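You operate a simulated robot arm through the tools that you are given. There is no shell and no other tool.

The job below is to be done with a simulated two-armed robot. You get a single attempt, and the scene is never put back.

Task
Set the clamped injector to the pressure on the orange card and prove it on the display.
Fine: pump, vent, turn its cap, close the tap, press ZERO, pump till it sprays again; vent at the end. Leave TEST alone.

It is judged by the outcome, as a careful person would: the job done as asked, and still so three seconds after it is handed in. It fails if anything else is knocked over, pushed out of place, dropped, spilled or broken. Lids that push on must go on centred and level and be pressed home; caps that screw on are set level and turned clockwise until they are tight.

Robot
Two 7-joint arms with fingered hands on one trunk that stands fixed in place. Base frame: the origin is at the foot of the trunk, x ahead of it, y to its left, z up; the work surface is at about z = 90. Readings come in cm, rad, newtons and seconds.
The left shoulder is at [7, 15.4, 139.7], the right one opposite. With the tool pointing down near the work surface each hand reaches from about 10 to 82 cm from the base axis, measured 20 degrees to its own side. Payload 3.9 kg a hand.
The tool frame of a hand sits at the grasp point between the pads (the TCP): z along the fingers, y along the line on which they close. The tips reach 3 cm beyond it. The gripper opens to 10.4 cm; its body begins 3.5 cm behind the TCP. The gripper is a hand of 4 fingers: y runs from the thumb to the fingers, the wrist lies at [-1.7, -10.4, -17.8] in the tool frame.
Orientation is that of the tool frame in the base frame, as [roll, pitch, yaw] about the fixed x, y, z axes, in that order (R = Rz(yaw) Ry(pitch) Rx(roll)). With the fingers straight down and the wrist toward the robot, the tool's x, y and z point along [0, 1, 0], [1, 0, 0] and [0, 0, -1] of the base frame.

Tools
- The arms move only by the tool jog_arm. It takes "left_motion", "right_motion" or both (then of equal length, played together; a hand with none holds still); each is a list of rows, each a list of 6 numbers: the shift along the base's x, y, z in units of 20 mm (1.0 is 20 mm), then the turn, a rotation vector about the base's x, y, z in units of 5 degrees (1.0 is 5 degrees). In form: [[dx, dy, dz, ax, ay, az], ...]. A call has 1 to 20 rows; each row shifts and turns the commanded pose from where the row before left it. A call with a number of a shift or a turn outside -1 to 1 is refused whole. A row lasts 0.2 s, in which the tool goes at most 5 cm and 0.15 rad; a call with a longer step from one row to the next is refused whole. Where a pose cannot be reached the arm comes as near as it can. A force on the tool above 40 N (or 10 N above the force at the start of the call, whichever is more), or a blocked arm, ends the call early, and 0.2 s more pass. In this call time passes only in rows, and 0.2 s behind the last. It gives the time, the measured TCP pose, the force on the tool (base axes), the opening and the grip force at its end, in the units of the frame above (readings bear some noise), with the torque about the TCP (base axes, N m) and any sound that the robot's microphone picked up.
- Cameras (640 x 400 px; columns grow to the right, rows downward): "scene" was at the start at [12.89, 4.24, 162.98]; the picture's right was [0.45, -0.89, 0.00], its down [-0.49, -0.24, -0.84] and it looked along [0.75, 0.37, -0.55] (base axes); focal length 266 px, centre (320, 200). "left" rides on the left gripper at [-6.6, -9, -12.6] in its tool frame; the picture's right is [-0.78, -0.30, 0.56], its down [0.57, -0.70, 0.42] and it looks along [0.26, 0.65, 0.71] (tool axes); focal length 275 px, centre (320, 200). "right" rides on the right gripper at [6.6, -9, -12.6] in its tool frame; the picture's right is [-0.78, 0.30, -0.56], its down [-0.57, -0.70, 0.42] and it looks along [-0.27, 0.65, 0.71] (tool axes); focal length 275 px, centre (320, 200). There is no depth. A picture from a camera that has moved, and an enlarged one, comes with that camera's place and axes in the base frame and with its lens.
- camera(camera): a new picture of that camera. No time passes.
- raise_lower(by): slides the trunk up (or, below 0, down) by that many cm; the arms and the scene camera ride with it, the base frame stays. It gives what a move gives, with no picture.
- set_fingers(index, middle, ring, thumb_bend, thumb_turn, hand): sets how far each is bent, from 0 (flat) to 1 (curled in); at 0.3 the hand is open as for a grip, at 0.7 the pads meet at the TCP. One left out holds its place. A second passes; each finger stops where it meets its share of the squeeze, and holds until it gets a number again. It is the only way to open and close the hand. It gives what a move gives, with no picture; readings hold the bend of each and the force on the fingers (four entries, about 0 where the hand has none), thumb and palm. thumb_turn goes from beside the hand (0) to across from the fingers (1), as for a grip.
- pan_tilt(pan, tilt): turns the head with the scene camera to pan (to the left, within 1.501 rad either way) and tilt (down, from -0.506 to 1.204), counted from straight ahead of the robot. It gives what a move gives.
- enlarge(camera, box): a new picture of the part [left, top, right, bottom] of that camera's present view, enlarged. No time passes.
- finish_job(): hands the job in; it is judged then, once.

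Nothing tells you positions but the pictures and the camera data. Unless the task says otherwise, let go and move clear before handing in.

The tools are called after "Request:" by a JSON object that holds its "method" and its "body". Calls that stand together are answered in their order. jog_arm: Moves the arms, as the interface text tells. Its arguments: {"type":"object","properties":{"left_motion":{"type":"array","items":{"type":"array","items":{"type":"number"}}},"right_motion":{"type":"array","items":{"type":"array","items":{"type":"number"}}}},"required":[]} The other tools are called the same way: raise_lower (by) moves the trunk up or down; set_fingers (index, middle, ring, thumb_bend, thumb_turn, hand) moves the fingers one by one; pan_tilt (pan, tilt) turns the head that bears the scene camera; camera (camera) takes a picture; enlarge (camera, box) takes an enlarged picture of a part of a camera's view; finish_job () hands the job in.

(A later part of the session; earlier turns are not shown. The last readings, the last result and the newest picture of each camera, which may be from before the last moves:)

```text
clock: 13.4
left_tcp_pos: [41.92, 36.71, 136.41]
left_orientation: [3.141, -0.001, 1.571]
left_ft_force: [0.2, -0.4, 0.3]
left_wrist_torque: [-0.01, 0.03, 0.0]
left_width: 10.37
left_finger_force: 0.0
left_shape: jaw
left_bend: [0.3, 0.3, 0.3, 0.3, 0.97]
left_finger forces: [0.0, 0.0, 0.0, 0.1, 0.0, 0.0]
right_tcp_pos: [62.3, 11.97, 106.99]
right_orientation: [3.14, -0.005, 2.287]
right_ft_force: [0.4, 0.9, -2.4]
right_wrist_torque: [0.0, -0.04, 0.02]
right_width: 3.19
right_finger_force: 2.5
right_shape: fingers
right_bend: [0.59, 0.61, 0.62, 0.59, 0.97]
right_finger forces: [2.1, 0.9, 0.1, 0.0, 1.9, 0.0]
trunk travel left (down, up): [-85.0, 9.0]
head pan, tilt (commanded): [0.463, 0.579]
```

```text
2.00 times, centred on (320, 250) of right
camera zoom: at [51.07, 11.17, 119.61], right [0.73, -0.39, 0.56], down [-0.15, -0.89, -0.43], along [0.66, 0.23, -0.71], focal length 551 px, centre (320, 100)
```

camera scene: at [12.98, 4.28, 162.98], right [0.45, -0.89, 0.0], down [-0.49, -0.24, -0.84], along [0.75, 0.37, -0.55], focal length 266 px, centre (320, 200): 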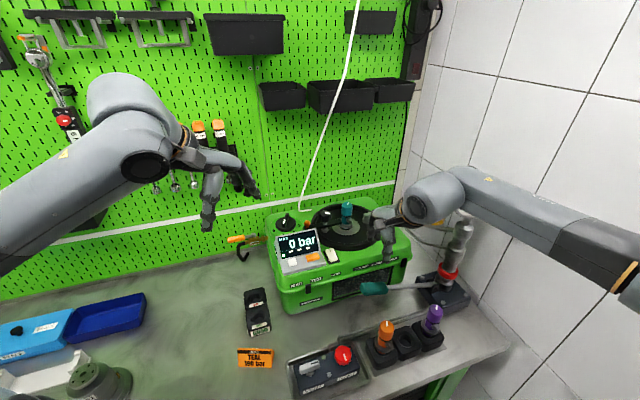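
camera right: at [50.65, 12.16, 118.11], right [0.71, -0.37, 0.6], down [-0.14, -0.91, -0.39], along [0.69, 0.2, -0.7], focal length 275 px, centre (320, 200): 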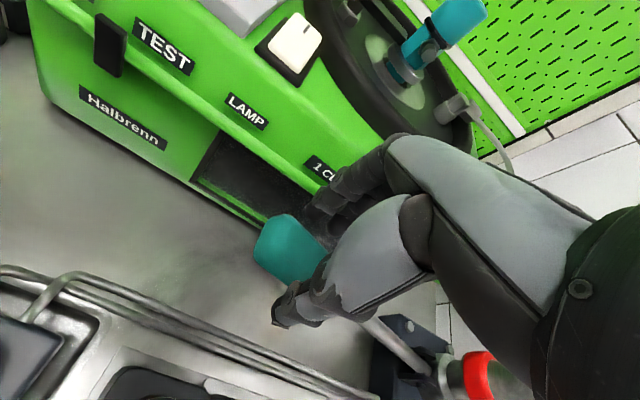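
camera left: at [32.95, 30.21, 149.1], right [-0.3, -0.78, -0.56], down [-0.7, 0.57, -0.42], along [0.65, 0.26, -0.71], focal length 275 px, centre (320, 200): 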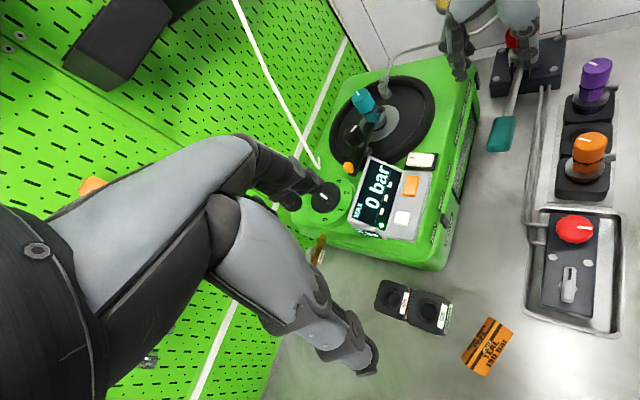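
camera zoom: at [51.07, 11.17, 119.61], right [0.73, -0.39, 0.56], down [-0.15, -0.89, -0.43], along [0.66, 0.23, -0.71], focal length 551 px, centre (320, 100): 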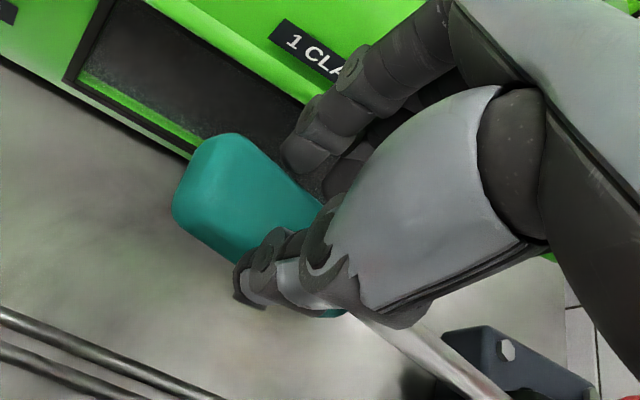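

The lever followed up to its starting height, which appears to be its top stop, and the pressure held at 40 bar. My fingers slid up the grip, so I'll open a little, go back down around it, and take a firmer hold.

Request:
{"method": "set_fingers", "body": {"hand": "right", "index": 0.5, "middle": 0.5, "ring": 0.5, "thumb_bend": 0.5}}

Request:
{"method": "jog_arm", "body": {"right_motion": [[-0.15, 0.15, -0.6, 0, 0, 0], [-0.15, 0.15, -0.7, 0, 0, 0], [-0.15, 0.15, -0.7, 0, 0, 0]]}}

Request:
{"method": "enlarge", "body": {"camera": "right", "box": [220, 150, 420, 350]}}

Request:
{"method": "enlarge", "body": {"camera": "left", "box": [440, 0, 640, 180]}}

```text
clock: 14.4
left_tcp_pos: [41.86, 36.81, 136.56]
left_orientation: [-3.141, 0.0, 1.57]
left_ft_force: [0.0, 0.2, -0.3]
left_wrist_torque: [0.03, 0.0, -0.03]
left_width: 10.37
left_finger_force: 0.1
left_shape: jaw
left_bend: [0.3, 0.3, 0.3, 0.3, 0.97]
left_finger forces: [0.1, 0.1, 0.0, 0.0, 0.0, 0.1]
right_tcp_pos: [62.11, 12.18, 107.14]
right_orientation: [-3.141, -0.002, 2.287]
right_ft_force: [0.1, 0.3, 0.2]
right_wrist_torque: [-0.01, -0.02, 0.01]
right_width: 5.3
right_finger_force: 0.0
right_shape: fingers
right_bend: [0.5, 0.5, 0.5, 0.5, 0.97]
right_finger forces: [0.0, 0.0, 0.0, 0.0, 0.0, 0.1]
trunk travel left (down, up): [-85.0, 9.0]
head pan, tilt (commanded): [0.463, 0.579]
```

```text
clock: 15.2
left_tcp_pos: [41.89, 36.9, 136.53]
left_orientation: [-3.141, 0.001, 1.571]
left_ft_force: [-0.3, 0.1, -0.2]
left_wrist_torque: [-0.02, 0.01, 0.0]
left_width: 10.35
left_finger_force: 0.1
left_shape: jaw
left_bend: [0.3, 0.3, 0.3, 0.3, 0.97]
left_finger forces: [0.0, 0.0, 0.1, 0.0, 0.0, 0.0]
right_tcp_pos: [61.42, 12.95, 102.98]
right_orientation: [3.138, -0.002, 2.289]
right_ft_force: [0.1, -0.7, 0.1]
right_wrist_torque: [0.02, 0.02, -0.04]
right_width: 5.31
right_finger_force: 0.1
right_shape: fingers
right_bend: [0.5, 0.5, 0.5, 0.5, 0.97]
right_finger forces: [0.0, 0.1, 0.1, 0.1, 0.0, 0.0]
trunk travel left (down, up): [-85.0, 9.0]
head pan, tilt (commanded): [0.463, 0.579]
```

```text
2.00 times, centred on (320, 250) of right
camera zoom: at [50.17, 12.0, 115.52], right [0.73, -0.39, 0.56], down [-0.15, -0.89, -0.43], along [0.66, 0.23, -0.71], focal length 551 px, centre (320, 100)
```

zoom: 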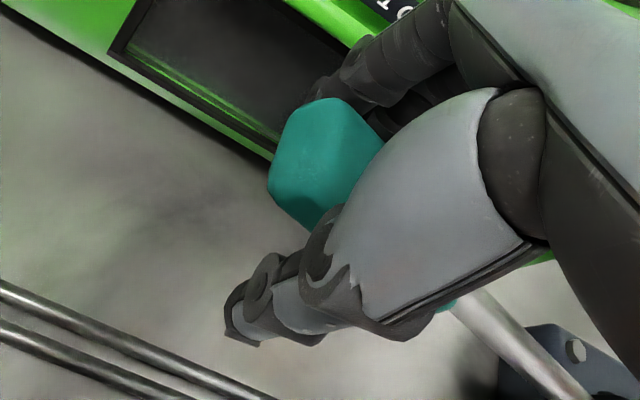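

```text
2.22 times, centred on (540, 90) of left
camera zoom: at [32.89, 30.21, 149.12], right [-0.3, -0.78, -0.56], down [-0.7, 0.57, -0.42], along [0.65, 0.26, -0.71], focal length 612 px, centre (-169, 444)
```

zoom: 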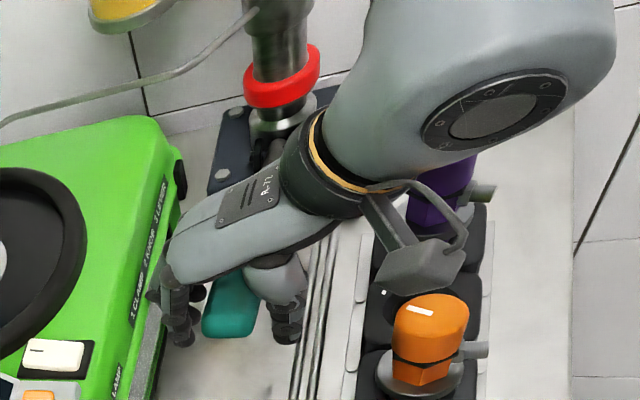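

The grip is centred between thumb and fingers again. I'll close more firmly and do the next downstroke.

Request:
{"method": "set_fingers", "body": {"hand": "right", "index": 0.75, "middle": 0.75, "ring": 0.75, "thumb_bend": 0.72}}

Request:
{"method": "jog_arm", "body": {"right_motion": [[-0.07, 0.08, -0.45, -0.37, -0.33, 0], [-0.06, 0.07, -0.46, -0.37, -0.33, 0], [-0.05, 0.06, -0.46, -0.37, -0.33, 0], [-0.04, 0.05, -0.46, -0.37, -0.33, 0], [-0.02, 0.03, -0.46, -0.37, -0.33, 0]]}}

Request:
{"method": "enlarge", "body": {"camera": "scene", "box": [260, 160, 510, 320]}}

Request:
{"method": "enlarge", "body": {"camera": "right", "box": [120, 150, 420, 400]}}

```text
clock: 16.2
left_tcp_pos: [42.24, 36.98, 136.29]
left_orientation: [-3.138, 0.001, 1.569]
left_ft_force: [-0.1, -1.2, 0.2]
left_wrist_torque: [0.03, -0.01, 0.0]
left_width: 10.36
left_finger_force: 0.1
left_shape: jaw
left_bend: [0.3, 0.3, 0.3, 0.3, 0.97]
left_finger forces: [0.1, 0.0, 0.0, 0.0, 0.0, 0.1]
right_tcp_pos: [61.42, 13.08, 102.79]
right_orientation: [-3.138, -0.004, 2.287]
right_ft_force: [6.0, 8.5, -10.5]
right_wrist_torque: [0.03, 0.5, 0.58]
right_width: 1.38
right_finger_force: 26.4
right_shape: fingers
right_bend: [0.74, 0.73, 0.6, 0.66, 0.97]
right_finger forces: [11.9, 13.3, 10.9, 0.0, 17.2, 0.1]
trunk travel left (down, up): [-85.0, 9.0]
head pan, tilt (commanded): [0.463, 0.579]
```

```text
clock: 17.4
left_tcp_pos: [42.16, 36.86, 136.32]
left_orientation: [-3.14, 0.003, 1.571]
left_ft_force: [-0.1, 0.2, 0.6]
left_wrist_torque: [0.0, -0.01, -0.01]
left_width: 10.36
left_finger_force: 0.0
left_shape: jaw
left_bend: [0.3, 0.3, 0.3, 0.3, 0.97]
left_finger forces: [0.0, 0.1, 0.0, 0.1, 0.1, 0.1]
right_tcp_pos: [60.87, 13.69, 98.25]
right_orientation: [3.14, 0.214, 2.288]
right_ft_force: [12.5, 6.7, 0.4]
right_wrist_torque: [0.03, 0.4, 0.44]
right_width: 1.34
right_finger_force: 24.1
right_shape: fingers
right_bend: [0.74, 0.73, 0.59, 0.66, 0.97]
right_finger forces: [10.7, 9.7, 10.4, 0.0, 16.3, 0.1]
trunk travel left (down, up): [-85.0, 9.0]
head pan, tilt (commanded): [0.463, 0.579]
```

```text
2.50 times, centred on (385, 240) of scene
camera zoom: at [13.22, 4.5, 162.95], right [0.45, -0.89, 0.0], down [-0.49, -0.25, -0.84], along [0.75, 0.37, -0.55], focal length 666 px, centre (158, 100)
```

zoom: 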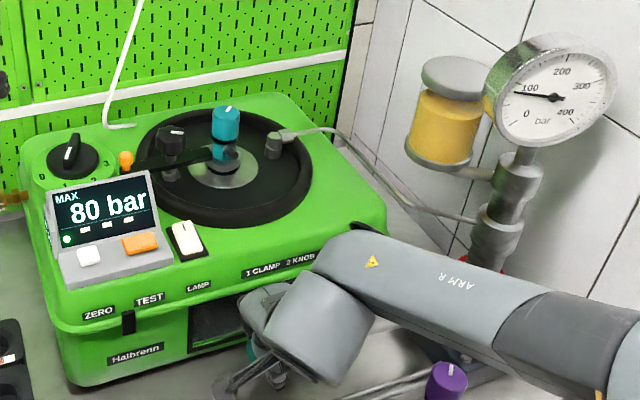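

```text
1.60 times, centred on (270, 275) of right
camera zoom: at [48.03, 14.66, 109.1], right [0.64, -0.29, 0.71], down [-0.1, -0.95, -0.29], along [0.76, 0.12, -0.64], focal length 440 px, centre (400, 80)
```

zoom: 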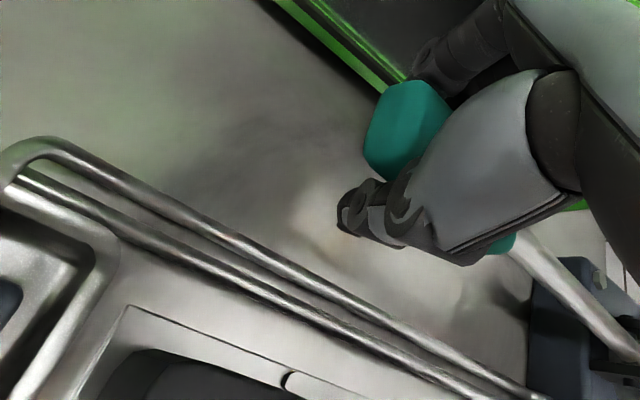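

MAX is 80 bar and the firm hold works, though the hand is a few mm off-centre sideways. I'll ease it toward the tester side while continuing the stroke a little further.

Request:
{"method": "jog_arm", "body": {"right_motion": [[0.09, 0.1, -0.46, -0.37, -0.33, 0], [0.12, 0.08, -0.46, -0.37, -0.33, 0]]}}

Request:
{"method": "enlarge", "body": {"camera": "scene", "box": [260, 160, 510, 320]}}

Request:
{"method": "enlarge", "body": {"camera": "left", "box": [440, 0, 640, 180]}}

```text
clock: 18.0
left_tcp_pos: [41.89, 36.88, 136.56]
left_orientation: [-3.14, -0.001, 1.568]
left_ft_force: [-0.7, 0.0, 0.5]
left_wrist_torque: [-0.01, -0.02, 0.02]
left_width: 10.35
left_finger_force: 0.0
left_shape: jaw
left_bend: [0.3, 0.3, 0.3, 0.3, 0.97]
left_finger forces: [0.0, 0.1, 0.0, 0.0, 0.0, 0.0]
right_tcp_pos: [60.9, 13.71, 96.54]
right_orientation: [3.14, 0.301, 2.286]
right_ft_force: [2.1, -0.6, 0.2]
right_wrist_torque: [-0.04, 0.61, 0.32]
right_width: 1.35
right_finger_force: 22.7
right_shape: fingers
right_bend: [0.74, 0.73, 0.6, 0.65, 0.97]
right_finger forces: [8.1, 9.3, 9.2, 0.1, 20.5, 0.0]
trunk travel left (down, up): [-85.0, 9.0]
head pan, tilt (commanded): [0.463, 0.579]
```

```text
2.50 times, centred on (385, 240) of scene
camera zoom: at [12.92, 4.27, 162.98], right [0.45, -0.9, 0.0], down [-0.49, -0.24, -0.84], along [0.75, 0.37, -0.55], focal length 666 px, centre (158, 100)
```

zoom: 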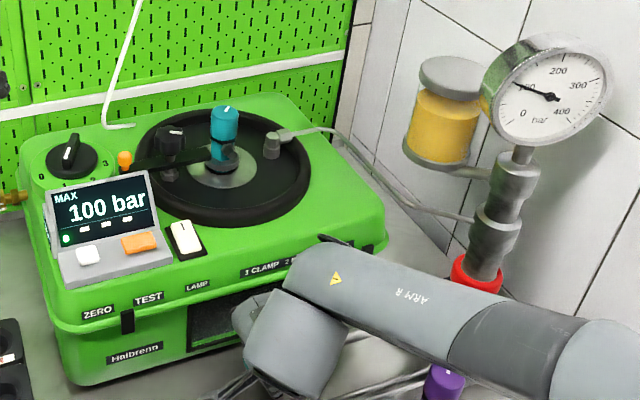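

```text
2.22 times, centred on (540, 90) of left
camera zoom: at [32.93, 30.17, 149.11], right [-0.3, -0.78, -0.56], down [-0.7, 0.57, -0.42], along [0.65, 0.26, -0.71], focal length 612 px, centre (-169, 444)
```

zoom: 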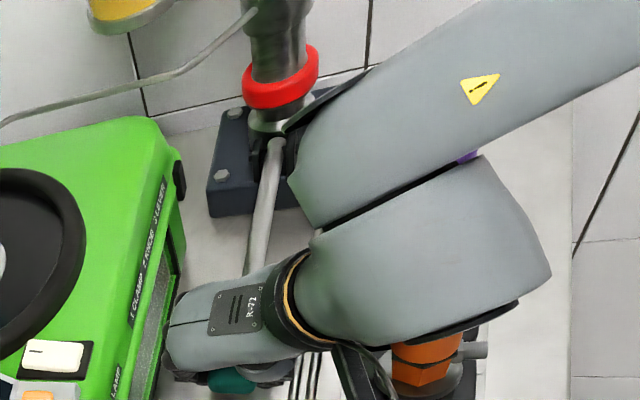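

MAX is 100 bar at the bottom of this stroke, and clearances to the capped injectors below the wrist look fine. I'll lift the lever back to its top, keeping hold, and then stroke down again.

Request:
{"method": "jog_arm", "body": {"right_motion": [[-0.01, 0.01, 0.45, 0.371, 0.335, 0], [0, 0, 0.45, 0.371, 0.335, 0], [0.02, -0.02, 0.45, 0.371, 0.335, 0], [0.03, -0.04, 0.45, 0.371, 0.335, 0], [0.05, -0.06, 0.45, 0.371, 0.335, 0], [0.06, -0.07, 0.45, 0.371, 0.335, 0], [0.07, -0.08, 0.4, 0.371, 0.335, 0]]}}

Request:
{"method": "enlarge", "body": {"camera": "scene", "box": [260, 160, 510, 320]}}

```text
clock: 19.6
left_tcp_pos: [42.03, 36.64, 136.49]
left_orientation: [-3.14, -0.002, 1.57]
left_ft_force: [-0.6, -0.5, -0.3]
left_wrist_torque: [0.01, 0.0, 0.0]
left_width: 10.35
left_finger_force: 0.0
left_shape: jaw
left_bend: [0.3, 0.3, 0.3, 0.3, 0.97]
left_finger forces: [0.0, 0.0, 0.0, 0.0, 0.0, 0.0]
right_tcp_pos: [61.53, 13.32, 102.68]
right_orientation: [-3.137, -0.005, 2.288]
right_ft_force: [-0.5, -5.2, -3.6]
right_wrist_torque: [-0.08, 0.58, 0.34]
right_width: 1.36
right_finger_force: 23.0
right_shape: fingers
right_bend: [0.74, 0.73, 0.62, 0.65, 0.97]
right_finger forces: [7.8, 8.2, 8.5, 0.0, 21.5, 0.1]
trunk travel left (down, up): [-85.0, 9.0]
head pan, tilt (commanded): [0.463, 0.579]
```

```text
2.50 times, centred on (385, 240) of scene
camera zoom: at [13.03, 4.1, 162.97], right [0.45, -0.89, 0.0], down [-0.49, -0.24, -0.84], along [0.75, 0.37, -0.55], focal length 666 px, centre (158, 100)
```

zoom: 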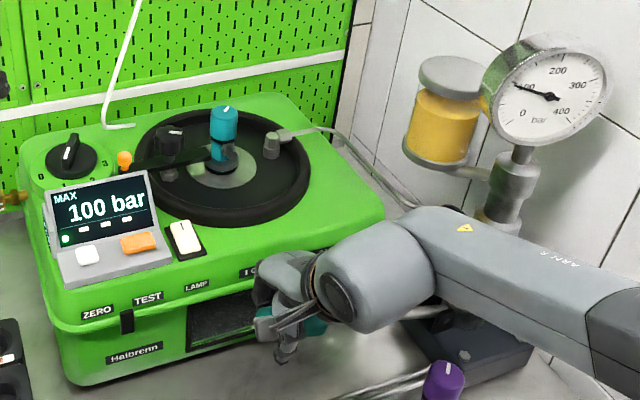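

The pressure held at 100 bar with the lever back at the top. Next downstroke in parts, watching for the spray sound.

Request:
{"method": "jog_arm", "body": {"right_motion": [[-0.07, 0.08, -0.43, -0.371, -0.335, 0], [-0.06, 0.07, -0.45, -0.371, -0.335, 0], [-0.05, 0.06, -0.45, -0.371, -0.335, 0], [-0.03, 0.04, -0.45, -0.371, -0.335, 0]]}}

Request:
{"method": "enlarge", "body": {"camera": "scene", "box": [260, 160, 510, 320]}}

Request:
{"method": "jog_arm", "body": {"right_motion": [[-0.02, 0.02, -0.45, -0.371, -0.335, 0], [0, 0, -0.45, -0.371, -0.335, 0]]}}

Request:
{"method": "enlarge", "body": {"camera": "scene", "box": [260, 160, 510, 320]}}

```text
clock: 20.6
left_tcp_pos: [41.9, 36.72, 136.45]
left_orientation: [-3.141, 0.0, 1.573]
left_ft_force: [-0.1, 0.2, 0.7]
left_wrist_torque: [-0.02, -0.01, -0.04]
left_width: 10.34
left_finger_force: 0.1
left_shape: jaw
left_bend: [0.3, 0.3, 0.3, 0.3, 0.97]
left_finger forces: [0.1, 0.1, 0.0, 0.0, 0.0, 0.1]
right_tcp_pos: [61.19, 13.82, 99.21]
right_orientation: [3.14, 0.169, 2.287]
right_ft_force: [-0.9, -8.2, -1.2]
right_wrist_torque: [-0.09, 0.7, 0.25]
right_width: 1.4
right_finger_force: 23.7
right_shape: fingers
right_bend: [0.74, 0.73, 0.62, 0.65, 0.97]
right_finger forces: [6.7, 8.0, 9.5, 0.0, 22.3, 0.1]
trunk travel left (down, up): [-85.0, 9.0]
head pan, tilt (commanded): [0.463, 0.579]
```

```text
2.50 times, centred on (385, 240) of scene
camera zoom: at [12.88, 4.08, 162.99], right [0.45, -0.89, 0.0], down [-0.49, -0.24, -0.84], along [0.75, 0.37, -0.55], focal length 666 px, centre (158, 100)
```

zoom: 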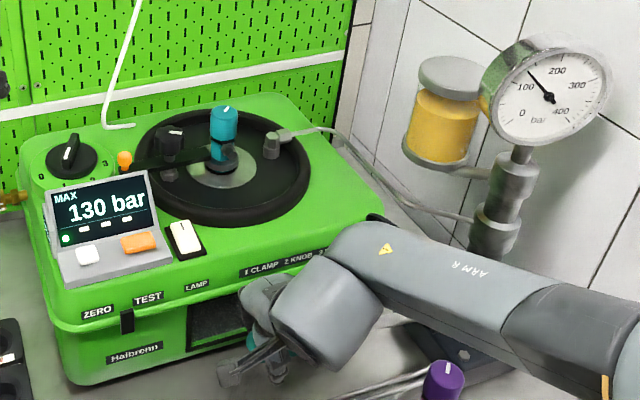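

```text
clock: 21.2
left_tcp_pos: [41.79, 36.55, 136.54]
left_orientation: [-3.14, 0.0, 1.569]
left_ft_force: [0.9, 0.2, 0.2]
left_wrist_torque: [-0.03, -0.05, 0.02]
left_width: 10.36
left_finger_force: 0.0
left_shape: jaw
left_bend: [0.3, 0.3, 0.3, 0.3, 0.97]
left_finger forces: [0.0, 0.1, 0.1, 0.1, 0.1, 0.0]
right_tcp_pos: [61.0, 13.97, 97.38]
right_orientation: [3.139, 0.256, 2.288]
right_ft_force: [-2.8, -7.8, -1.2]
right_wrist_torque: [-0.07, 0.74, 0.21]
right_width: 1.37
right_finger_force: 23.6
right_shape: fingers
right_bend: [0.74, 0.73, 0.62, 0.64, 0.97]
right_finger forces: [6.3, 8.2, 9.7, 0.0, 22.4, 0.0]
trunk travel left (down, up): [-85.0, 9.0]
head pan, tilt (commanded): [0.463, 0.579]
```

```text
2.50 times, centred on (385, 240) of scene
camera zoom: at [12.87, 4.11, 162.99], right [0.45, -0.89, 0.0], down [-0.49, -0.24, -0.84], along [0.75, 0.37, -0.55], focal length 666 px, centre (158, 100)
```

zoom: 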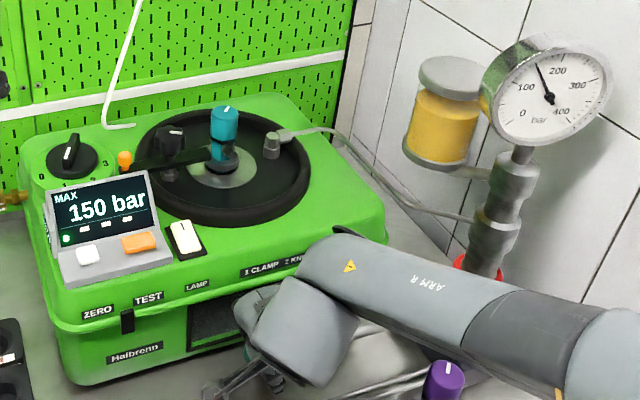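

MAX is 150 bar with no spray yet. I'll finish the stroke and lift back to the top.

Request:
{"method": "jog_arm", "body": {"right_motion": [[0.01, -0.01, -0.45, -0.371, -0.335, 0], [-0.01, 0.01, 0.45, 0.371, 0.335, 0], [0, 0, 0.45, 0.371, 0.335, 0], [0.01, -0.01, 0.45, 0.371, 0.335, 0], [0.02, -0.03, 0.45, 0.371, 0.335, 0], [0.04, -0.05, 0.45, 0.371, 0.335, 0], [0.05, -0.06, 0.45, 0.371, 0.335, 0], [0.06, -0.07, 0.42, 0.371, 0.335, 0]]}}

Request:
{"method": "enlarge", "body": {"camera": "scene", "box": [260, 160, 510, 320]}}

```text
clock: 23.0
left_tcp_pos: [42.25, 36.64, 136.42]
left_orientation: [-3.141, -0.001, 1.57]
left_ft_force: [-0.2, -0.6, -0.6]
left_wrist_torque: [0.02, 0.02, -0.01]
left_width: 10.37
left_finger_force: 0.1
left_shape: jaw
left_bend: [0.3, 0.3, 0.3, 0.3, 0.97]
left_finger forces: [0.1, 0.0, 0.0, 0.0, 0.1, 0.0]
right_tcp_pos: [61.73, 13.36, 102.51]
right_orientation: [-3.137, -0.006, 2.289]
right_ft_force: [2.7, -6.5, -5.4]
right_wrist_torque: [-0.04, 0.4, 0.32]
right_width: 1.36
right_finger_force: 21.1
right_shape: fingers
right_bend: [0.74, 0.74, 0.63, 0.64, 0.98]
right_finger forces: [7.7, 6.9, 8.1, 0.0, 19.6, 0.1]
trunk travel left (down, up): [-85.0, 9.0]
head pan, tilt (commanded): [0.463, 0.579]
```

```text
2.50 times, centred on (385, 240) of scene
camera zoom: at [13.21, 4.06, 162.95], right [0.45, -0.9, 0.0], down [-0.49, -0.24, -0.84], along [0.75, 0.37, -0.55], focal length 666 px, centre (158, 100)
```

zoom: 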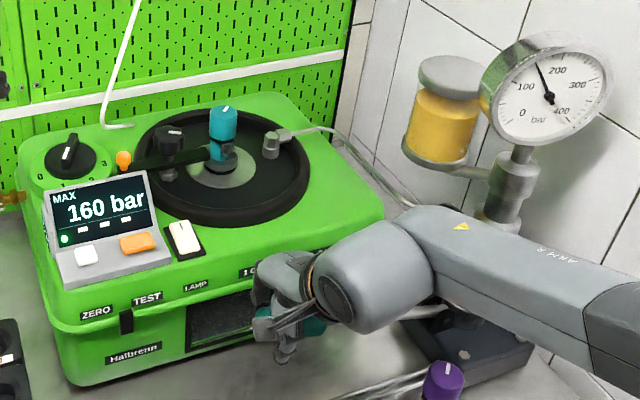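

MAX is 160 bar and the lever is back at the top. Now I'll push down slowly, one or two rows at a time, to catch the opening pressure.

Request:
{"method": "jog_arm", "body": {"right_motion": [[-0.07, 0.08, -0.43, -0.371, -0.335, 0], [-0.06, 0.07, -0.45, -0.371, -0.335, 0]]}}

Request:
{"method": "enlarge", "body": {"camera": "scene", "box": [260, 160, 510, 320]}}

Request:
{"method": "jog_arm", "body": {"right_motion": [[-0.025, 0.03, -0.225, -0.186, -0.168, 0], [-0.025, 0.03, -0.225, -0.186, -0.168, 0]]}}

Request:
{"method": "enlarge", "body": {"camera": "scene", "box": [260, 160, 510, 320]}}

```text
clock: 23.6
left_tcp_pos: [42.14, 36.68, 136.42]
left_orientation: [-3.14, -0.001, 1.57]
left_ft_force: [0.3, 0.8, 0.6]
left_wrist_torque: [0.0, 0.0, 0.02]
left_width: 10.36
left_finger_force: 0.0
left_shape: jaw
left_bend: [0.3, 0.3, 0.3, 0.3, 0.97]
left_finger forces: [0.1, 0.1, 0.0, 0.0, 0.0, 0.1]
right_tcp_pos: [61.26, 13.55, 100.99]
right_orientation: [-3.141, 0.082, 2.287]
right_ft_force: [5.5, -7.6, -3.3]
right_wrist_torque: [-0.02, 0.46, 0.28]
right_width: 1.34
right_finger_force: 19.9
right_shape: fingers
right_bend: [0.74, 0.74, 0.62, 0.64, 0.98]
right_finger forces: [6.8, 6.0, 8.9, 0.0, 18.6, 0.0]
trunk travel left (down, up): [-85.0, 9.0]
head pan, tilt (commanded): [0.463, 0.579]
```

```text
2.50 times, centred on (385, 240) of scene
camera zoom: at [13.13, 4.09, 162.97], right [0.45, -0.9, 0.0], down [-0.49, -0.24, -0.84], along [0.75, 0.37, -0.55], focal length 666 px, centre (158, 100)
```

zoom: 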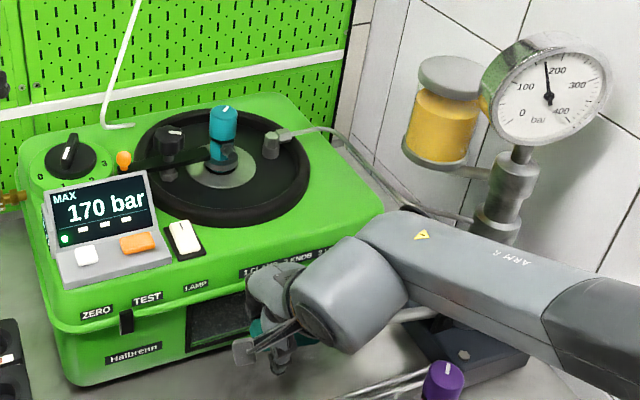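

```text
clock: 24.2
left_tcp_pos: [42.1, 36.46, 136.54]
left_orientation: [-3.139, -0.003, 1.571]
left_ft_force: [1.0, -0.4, 0.5]
left_wrist_torque: [0.02, 0.01, 0.0]
left_width: 10.36
left_finger_force: 0.0
left_shape: jaw
left_bend: [0.3, 0.3, 0.3, 0.3, 0.97]
left_finger forces: [0.1, 0.0, 0.0, 0.0, 0.0, 0.0]
right_tcp_pos: [61.13, 13.72, 99.98]
right_orientation: [3.141, 0.125, 2.286]
right_ft_force: [5.5, -9.1, -2.2]
right_wrist_torque: [-0.04, 0.48, 0.23]
right_width: 1.36
right_finger_force: 20.0
right_shape: fingers
right_bend: [0.74, 0.74, 0.62, 0.64, 0.98]
right_finger forces: [6.4, 5.6, 9.1, 0.0, 18.8, 0.0]
trunk travel left (down, up): [-85.0, 9.0]
head pan, tilt (commanded): [0.463, 0.579]
```

```text
2.50 times, centred on (385, 240) of scene
camera zoom: at [13.13, 4.03, 162.97], right [0.45, -0.9, 0.0], down [-0.49, -0.24, -0.84], along [0.75, 0.37, -0.55], focal length 666 px, centre (158, 100)
```

zoom: 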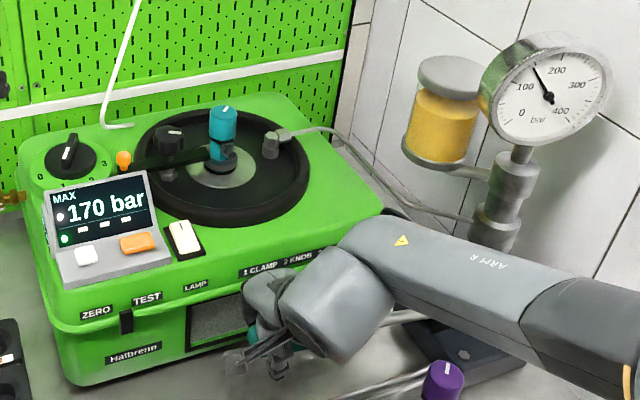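

The gauge needle has dropped back and a new dot lit on the display, so the injector popped with MAX at 170. I'll zoom on the display and gauge.

Request:
{"method": "enlarge", "body": {"camera": "scene", "box": [270, 220, 340, 275]}}

Request:
{"method": "enlarge", "body": {"camera": "scene", "box": [440, 165, 510, 220]}}

Request:
{"method": "enlarge", "body": {"camera": "left", "box": [330, 140, 450, 250]}}

```text
7.27 times, centred on (305, 248) of scene
camera zoom: at [13.13, 4.03, 162.97], right [0.45, -0.9, 0.0], down [-0.49, -0.24, -0.84], along [0.75, 0.37, -0.55], focal length 1938 px, centre (429, -146)
```

zoom: 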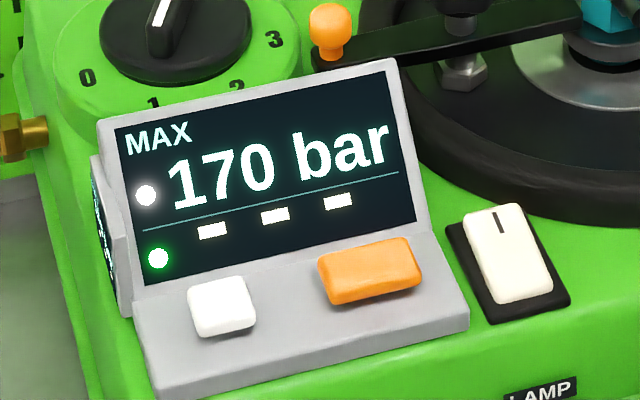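

```text
7.27 times, centred on (475, 192) of scene
camera zoom: at [13.13, 4.03, 162.97], right [0.45, -0.9, 0.0], down [-0.49, -0.24, -0.84], along [0.75, 0.37, -0.55], focal length 1938 px, centre (-807, 254)
```

zoom: 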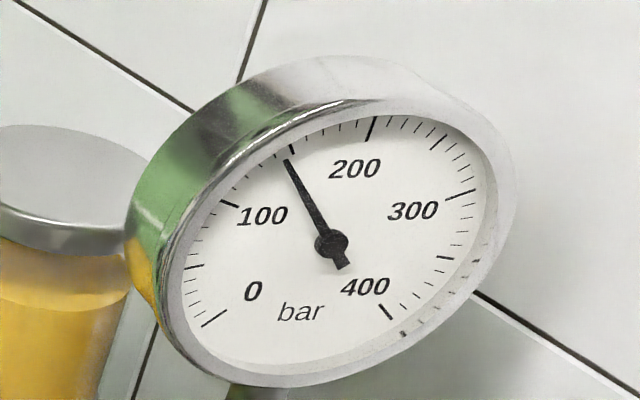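

```text
3.64 times, centred on (390, 195) of left
camera zoom: at [33.1, 29.96, 149.12], right [-0.3, -0.78, -0.56], down [-0.7, 0.57, -0.42], along [0.65, 0.27, -0.71], focal length 1001 px, centre (66, 218)
```

zoom: 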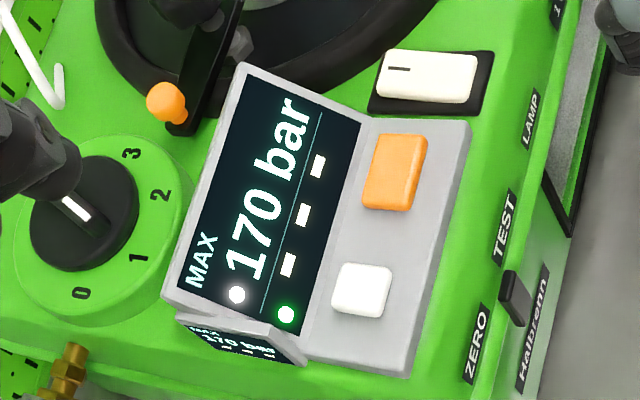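

The injector popped at MAX 170 bar, marked by the white spray dot, so it needs about +20 bar. I'll lift the lever back to the top and relax the right hand around it, leaving it there for later strokes.

Request:
{"method": "jog_arm", "body": {"right_motion": [[0.02, -0.03, 0.45, 0.371, 0.335, 0], [0.04, -0.04, 0.45, 0.371, 0.335, 0], [0.05, -0.05, 0.4, 0.371, 0.335, 0]]}}

Request:
{"method": "set_fingers", "body": {"hand": "right", "index": 0.52, "middle": 0.52, "ring": 0.52, "thumb_bend": 0.52}}

Request:
{"method": "camera", "body": {"camera": "scene"}}

Request:
{"method": "camera", "body": {"camera": "left"}}

```text
clock: 25.0
left_tcp_pos: [42.11, 36.42, 136.48]
left_orientation: [-3.138, -0.001, 1.571]
left_ft_force: [-0.1, -0.1, -0.4]
left_wrist_torque: [0.04, -0.02, 0.01]
left_width: 10.37
left_finger_force: 0.1
left_shape: jaw
left_bend: [0.3, 0.3, 0.3, 0.3, 0.97]
left_finger forces: [0.0, 0.0, 0.0, 0.0, 0.0, 0.0]
right_tcp_pos: [61.51, 13.33, 102.56]
right_orientation: [-3.137, -0.005, 2.289]
right_ft_force: [5.6, -11.3, -6.3]
right_wrist_torque: [-0.07, 0.33, 0.25]
right_width: 1.37
right_finger_force: 18.5
right_shape: fingers
right_bend: [0.74, 0.74, 0.63, 0.64, 0.98]
right_finger forces: [6.7, 5.3, 7.2, 0.0, 19.4, 0.0]
trunk travel left (down, up): [-85.0, 9.0]
head pan, tilt (commanded): [0.463, 0.579]
```

```text
clock: 26.0
left_tcp_pos: [41.71, 36.85, 136.51]
left_orientation: [3.14, 0.003, 1.57]
left_ft_force: [-0.4, 0.0, -0.3]
left_wrist_torque: [-0.01, -0.01, -0.03]
left_width: 10.35
left_finger_force: 0.1
left_shape: jaw
left_bend: [0.3, 0.3, 0.3, 0.3, 0.97]
left_finger forces: [0.1, 0.0, 0.0, 0.0, 0.0, 0.0]
right_tcp_pos: [61.21, 13.81, 102.77]
right_orientation: [-3.14, -0.004, 2.288]
right_ft_force: [-0.6, 0.6, 1.0]
right_wrist_torque: [-0.04, -0.01, -0.03]
right_width: 4.84
right_finger_force: 0.0
right_shape: fingers
right_bend: [0.52, 0.52, 0.52, 0.52, 0.97]
right_finger forces: [0.0, 0.0, 0.1, 0.0, 0.1, 0.1]
trunk travel left (down, up): [-85.0, 9.0]
head pan, tilt (commanded): [0.463, 0.579]
```

```text
taken
camera scene: at [12.78, 4.36, 162.99], right [0.45, -0.89, 0.0], down [-0.49, -0.25, -0.84], along [0.75, 0.37, -0.55], focal length 266 px, centre (320, 200)
```

scene: 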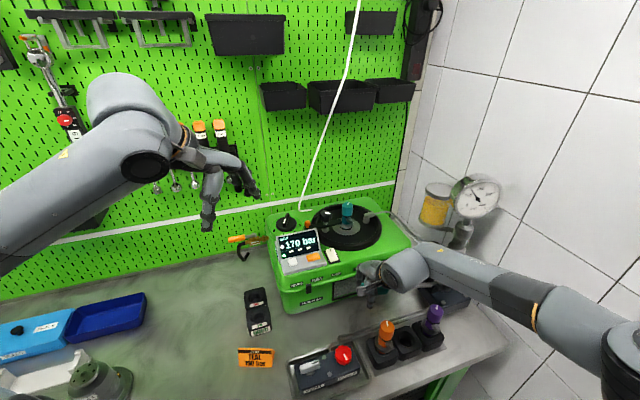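

```text
taken
camera left: at [32.76, 30.28, 149.13], right [-0.3, -0.78, -0.56], down [-0.7, 0.57, -0.43], along [0.65, 0.26, -0.71], focal length 275 px, centre (320, 200)
```

left: 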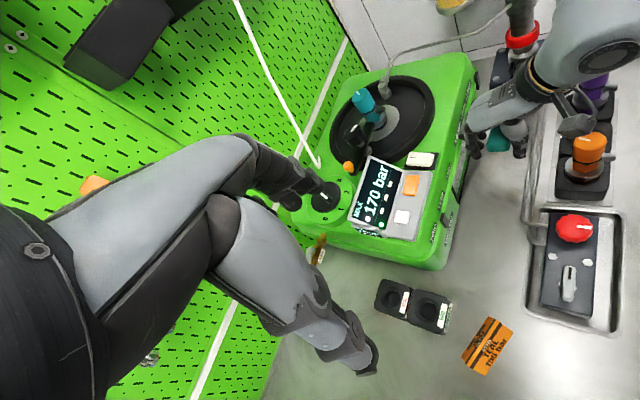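

The right hand is relaxed around the lever at the top. Next I'll vent with the left hand: the VENT handle is about 4.6 cm long, centred near (39.2, 19.7, 97.5) and lying along (0.7, -0.7), so I'll bring the left hand above it turned 45°.

Request:
{"method": "set_fingers", "body": {"hand": "left", "index": 0.52, "middle": 0.52, "ring": 0.52, "thumb_bend": 0.52}}

Request:
{"method": "jog_arm", "body": {"left_motion": [[-0.1, -0.66, -0.85, 0, 0, 0.69], [-0.1, -0.66, -0.85, 0, 0, 0.69], [-0.1, -0.66, -0.85, 0, 0, 0.69], [-0.1, -0.66, -0.85, 0, 0, 0.69], [-0.1, -0.66, -0.85, 0, 0, 0.69], [-0.1, -0.66, -0.85, 0, 0, 0.69], [-0.1, -0.66, -0.85, 0, 0, 0.69], [-0.1, -0.66, -0.85, 0, 0, 0.69], [-0.1, -0.66, -0.85, 0, 0, 0.69], [-0.1, -0.66, -0.85, 0, 0, 0.69], [-0.1, -0.66, -0.85, 0, 0, 0.69], [-0.1, -0.66, -0.85, 0, 0, 0.69], [-0.1, -0.66, -0.85, 0, 0, 0.69]]}}

Request:
{"method": "camera", "body": {"camera": "left"}}

Request:
{"method": "camera", "body": {"camera": "scene"}}

```text
clock: 27.0
left_tcp_pos: [41.9, 36.74, 136.48]
left_orientation: [3.141, -0.001, 1.571]
left_ft_force: [0.4, 0.3, -0.5]
left_wrist_torque: [-0.01, 0.02, 0.02]
left_width: 4.9
left_finger_force: 0.0
left_shape: fingers
left_bend: [0.52, 0.52, 0.52, 0.52, 0.97]
left_finger forces: [0.0, 0.0, 0.1, 0.0, 0.0, 0.0]
right_tcp_pos: [61.37, 13.64, 102.72]
right_orientation: [-3.14, -0.005, 2.288]
right_ft_force: [0.8, -0.9, 0.1]
right_wrist_torque: [0.02, 0.02, -0.01]
right_width: 4.88
right_finger_force: 0.0
right_shape: fingers
right_bend: [0.52, 0.52, 0.52, 0.52, 0.97]
right_finger forces: [0.1, 0.0, 0.1, 0.0, 0.0, 0.0]
trunk travel left (down, up): [-85.0, 9.0]
head pan, tilt (commanded): [0.463, 0.579]
```

```text
clock: 29.8
left_tcp_pos: [44.22, 23.36, 116.47]
left_orientation: [3.142, -0.002, 2.354]
left_ft_force: [-0.7, -0.4, 0.4]
left_wrist_torque: [-0.03, 0.03, 0.02]
left_width: 4.89
left_finger_force: 0.1
left_shape: fingers
left_bend: [0.52, 0.52, 0.52, 0.52, 0.97]
left_finger forces: [0.0, 0.0, 0.0, 0.0, 0.1, 0.0]
left hand out of reach, approached as far as the arm can: row 2, 3, 4, 5, 6, 7, 8
right_tcp_pos: [61.47, 13.53, 102.68]
right_orientation: [-3.139, -0.004, 2.289]
right_ft_force: [0.0, -1.1, -1.0]
right_wrist_torque: [0.03, 0.02, 0.01]
right_width: 4.84
right_finger_force: 0.0
right_shape: fingers
right_bend: [0.52, 0.52, 0.52, 0.52, 0.97]
right_finger forces: [0.0, 0.1, 0.0, 0.0, 0.0, 0.1]
trunk travel left (down, up): [-85.0, 9.0]
head pan, tilt (commanded): [0.463, 0.579]
```

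```text
taken
camera left: at [42.53, 12.28, 129.17], right [0.34, -0.76, -0.56], down [-0.9, -0.09, -0.42], along [0.27, 0.65, -0.71], focal length 275 px, centre (320, 200)
```

left: 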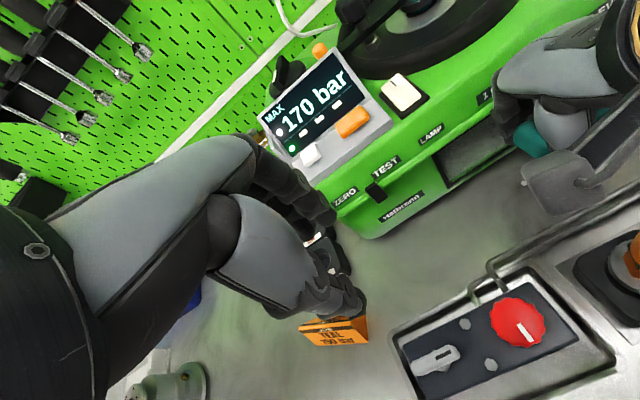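

```text
taken
camera scene: at [13.05, 4.05, 162.98], right [0.45, -0.9, 0.0], down [-0.49, -0.24, -0.84], along [0.75, 0.37, -0.55], focal length 266 px, centre (320, 200)
```

scene: 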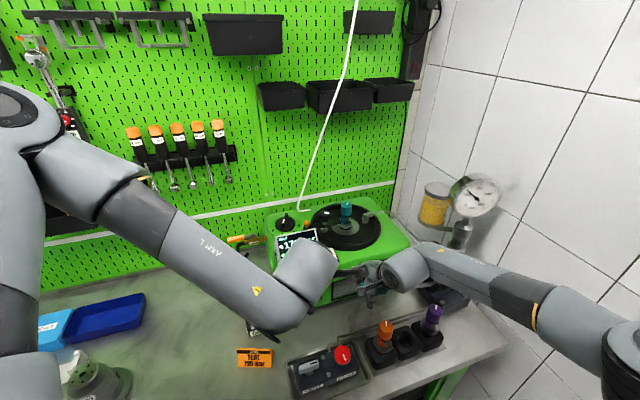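

The left hand is turned 45° but stopped short sideways. The handle shows at about (39.5, 19.8), so I'll move over it at this height first.

Request:
{"method": "jog_arm", "body": {"left_motion": [[-0.6, -0.45, 0, 0, 0, 0], [-0.6, -0.45, 0, 0, 0, 0], [-0.6, -0.45, 0, 0, 0, 0], [-0.6, -0.45, 0, 0, 0, 0]]}}

Request:
{"method": "camera", "body": {"camera": "left"}}

Request:
{"method": "camera", "body": {"camera": "scene"}}

```text
clock: 30.8
left_tcp_pos: [42.68, 21.12, 116.66]
left_orientation: [3.141, 0.0, 2.357]
left_ft_force: [1.1, 0.6, -0.3]
left_wrist_torque: [0.01, 0.01, 0.04]
left_width: 4.89
left_finger_force: 0.1
left_shape: fingers
left_bend: [0.52, 0.52, 0.52, 0.52, 0.97]
left_finger forces: [0.0, 0.0, 0.0, 0.0, 0.1, 0.0]
left hand out of reach, approached as far as the arm can: row 2, 3, 4
right_tcp_pos: [61.33, 13.65, 102.76]
right_orientation: [-3.14, -0.004, 2.287]
right_ft_force: [-0.8, 0.2, 0.6]
right_wrist_torque: [-0.01, 0.01, -0.01]
right_width: 4.83
right_finger_force: 0.1
right_shape: fingers
right_bend: [0.52, 0.52, 0.52, 0.52, 0.97]
right_finger forces: [0.0, 0.0, 0.0, 0.1, 0.0, 0.0]
trunk travel left (down, up): [-85.0, 9.0]
head pan, tilt (commanded): [0.463, 0.579]
```

```text
taken
camera left: at [40.88, 10.07, 129.21], right [0.34, -0.76, -0.56], down [-0.9, -0.09, -0.42], along [0.27, 0.65, -0.71], focal length 275 px, centre (320, 200)
```

left: 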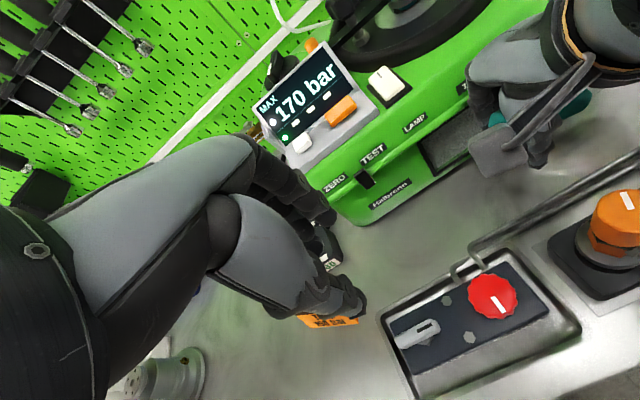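

```text
taken
camera scene: at [12.87, 4.23, 162.99], right [0.45, -0.89, 0.0], down [-0.49, -0.24, -0.84], along [0.75, 0.37, -0.55], focal length 266 px, centre (320, 200)
```

scene: 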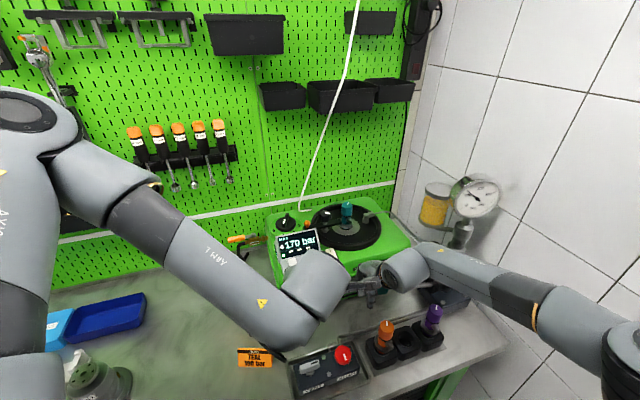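

A 45° wrist turn isn't reachable that close to the body for the left arm. I'll rotate back to a comfortable angle and form a single extended index finger, which can push the handle end around an arc and also press ZERO.

Request:
{"method": "jog_arm", "body": {"left_motion": [[0, 0.2, 0, 0, 0, -0.9], [0, 0.2, 0, 0, 0, -0.9], [0, 0.2, 0, 0, 0, -0.9], [0, 0.2, 0, 0, 0, -0.9], [0, 0.2, 0, 0, 0, -0.9], [0, 0.2, 0, 0, 0, -0.9], [0, 0.2, 0, 0, 0, -0.9], [0, 0.2, 0, 0, 0, -0.9], [0, 0.2, 0, 0, 0, -0.9], [0, 0.2, 0, 0, 0, -0.9], [0, 0.2, 0, 0, 0, -0.9], [0, 0.2, 0, 0, 0, -0.9]]}}

Request:
{"method": "set_fingers", "body": {"hand": "left", "index": 0.5, "middle": 1.0, "ring": 1.0, "thumb_bend": 0.1}}

Request:
{"method": "camera", "body": {"camera": "left"}}

Request:
{"method": "camera", "body": {"camera": "scene"}}

```text
clock: 33.4
left_tcp_pos: [44.11, 25.77, 116.32]
left_orientation: [3.141, 0.0, 1.41]
left_ft_force: [-0.5, 0.5, -0.7]
left_wrist_torque: [0.01, -0.02, 0.01]
left_width: 4.89
left_finger_force: 0.2
left_shape: fingers
left_bend: [0.52, 0.52, 0.52, 0.52, 0.97]
left_finger forces: [0.0, 0.0, 0.1, 0.1, 0.0, 0.1]
left hand out of reach, approached as far as the arm can: row 1, 2, 3, 5
right_tcp_pos: [61.28, 13.76, 102.78]
right_orientation: [-3.14, -0.003, 2.288]
right_ft_force: [-0.4, 0.3, -0.5]
right_wrist_torque: [0.04, 0.01, 0.0]
right_width: 4.87
right_finger_force: 0.2
right_shape: fingers
right_bend: [0.52, 0.52, 0.52, 0.52, 0.97]
right_finger forces: [0.1, 0.1, 0.0, 0.0, 0.1, 0.0]
trunk travel left (down, up): [-85.0, 9.0]
head pan, tilt (commanded): [0.463, 0.579]
```

```text
clock: 34.4
left_tcp_pos: [44.13, 25.78, 116.18]
left_orientation: [3.141, -0.001, 1.41]
left_ft_force: [-0.1, 0.2, 0.2]
left_wrist_torque: [-0.03, -0.01, 0.01]
left_width: 9.36
left_finger_force: 0.1
left_shape: fingers
left_bend: [0.5, 1.0, 1.0, 0.1, 0.97]
left_finger forces: [0.0, 0.0, 0.0, 0.0, 0.0, 0.0]
right_tcp_pos: [61.32, 13.75, 102.72]
right_orientation: [-3.138, -0.005, 2.288]
right_ft_force: [0.5, -0.8, -0.8]
right_wrist_torque: [0.02, 0.0, -0.02]
right_width: 4.89
right_finger_force: 0.0
right_shape: fingers
right_bend: [0.52, 0.52, 0.52, 0.52, 0.97]
right_finger forces: [0.1, 0.1, 0.0, 0.0, 0.1, 0.1]
trunk travel left (down, up): [-85.0, 9.0]
head pan, tilt (commanded): [0.463, 0.579]
```

```text
taken
camera left: at [34.21, 20.65, 128.86], right [-0.42, -0.72, -0.56], down [-0.6, 0.68, -0.42], along [0.68, 0.16, -0.71], focal length 275 px, centre (320, 200)
```

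left: 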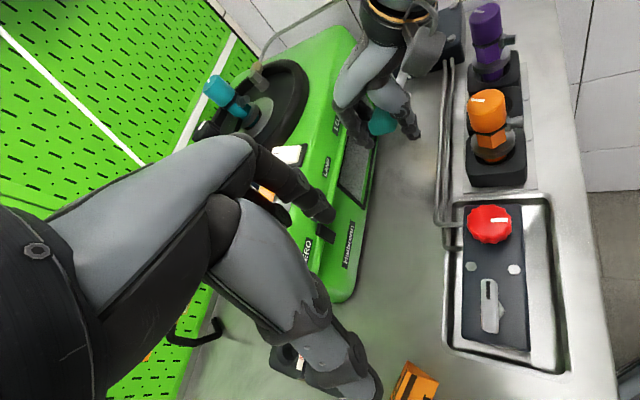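

```text
taken
camera scene: at [12.9, 4.22, 162.98], right [0.45, -0.89, 0.0], down [-0.49, -0.24, -0.84], along [0.75, 0.37, -0.55], focal length 266 px, centre (320, 200)
```

scene: 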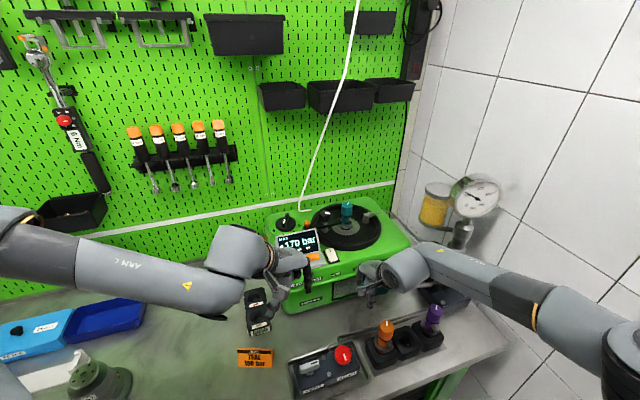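

Now I'll zoom on the left hand to see how the index finger stands.

Request:
{"method": "enlarge", "body": {"camera": "scene", "box": [200, 210, 360, 330]}}

Request:
{"method": "enlarge", "body": {"camera": "left", "box": [220, 120, 400, 400]}}

```text
3.33 times, centred on (280, 270) of scene
camera zoom: at [12.9, 4.22, 162.98], right [0.45, -0.89, 0.0], down [-0.49, -0.24, -0.84], along [0.75, 0.37, -0.55], focal length 888 px, centre (453, -33)
```

zoom: 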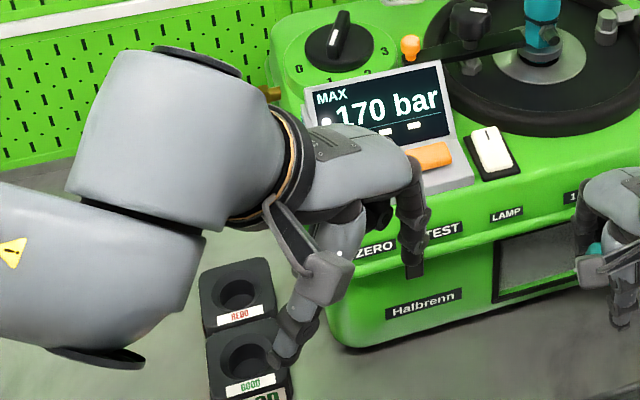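

```text
1.43 times, centred on (310, 260) of left
camera zoom: at [34.21, 20.65, 128.86], right [-0.42, -0.72, -0.56], down [-0.6, 0.68, -0.42], along [0.68, 0.16, -0.71], focal length 393 px, centre (334, 114)
```

zoom: 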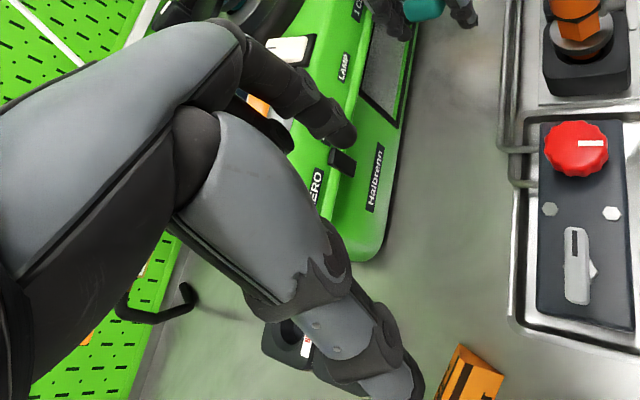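

The index finger stands extended, its tip about 3 cm below the TCP and 2.5 cm ahead. The thumb hangs low, so I'll swing it to the side of the hand and check.

Request:
{"method": "set_fingers", "body": {"hand": "left", "index": 0.55, "thumb_turn": 0.0, "thumb_bend": 0.8}}

Request:
{"method": "enlarge", "body": {"camera": "scene", "box": [200, 210, 360, 330]}}

Request:
{"method": "enlarge", "body": {"camera": "left", "box": [200, 100, 500, 400]}}

```text
clock: 35.4
left_tcp_pos: [44.13, 25.7, 116.26]
left_orientation: [3.14, 0.0, 1.411]
left_ft_force: [-0.1, 1.0, 0.6]
left_wrist_torque: [0.01, -0.01, -0.01]
left_width: 7.78
left_finger_force: 0.1
left_shape: fingers
left_bend: [0.55, 1.0, 1.0, 0.8, 0.0]
left_finger forces: [0.0, 0.0, 0.0, 0.0, 0.0, 0.1]
right_tcp_pos: [61.26, 13.67, 102.71]
right_orientation: [-3.141, -0.004, 2.287]
right_ft_force: [-0.5, -0.1, 0.1]
right_wrist_torque: [0.0, -0.02, 0.0]
right_width: 4.85
right_finger_force: 0.0
right_shape: fingers
right_bend: [0.52, 0.52, 0.52, 0.52, 0.97]
right_finger forces: [0.0, 0.0, 0.0, 0.1, 0.0, 0.1]
trunk travel left (down, up): [-85.0, 9.0]
head pan, tilt (commanded): [0.463, 0.579]
```

```text
3.33 times, centred on (280, 270) of scene
camera zoom: at [12.9, 4.23, 162.98], right [0.45, -0.89, 0.0], down [-0.49, -0.24, -0.84], along [0.75, 0.37, -0.55], focal length 888 px, centre (453, -33)
```

zoom: 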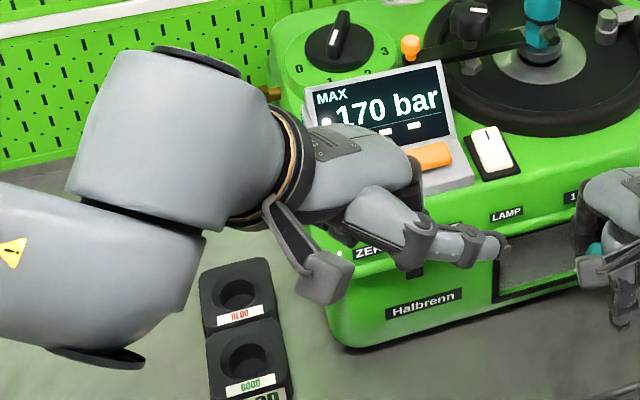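

```text
1.33 times, centred on (350, 250) of left
camera zoom: at [34.21, 20.66, 128.86], right [-0.42, -0.72, -0.56], down [-0.6, 0.68, -0.42], along [0.68, 0.16, -0.71], focal length 367 px, centre (280, 133)
```

zoom: 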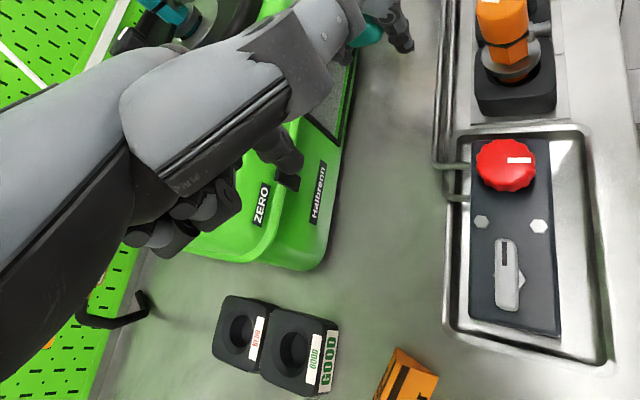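

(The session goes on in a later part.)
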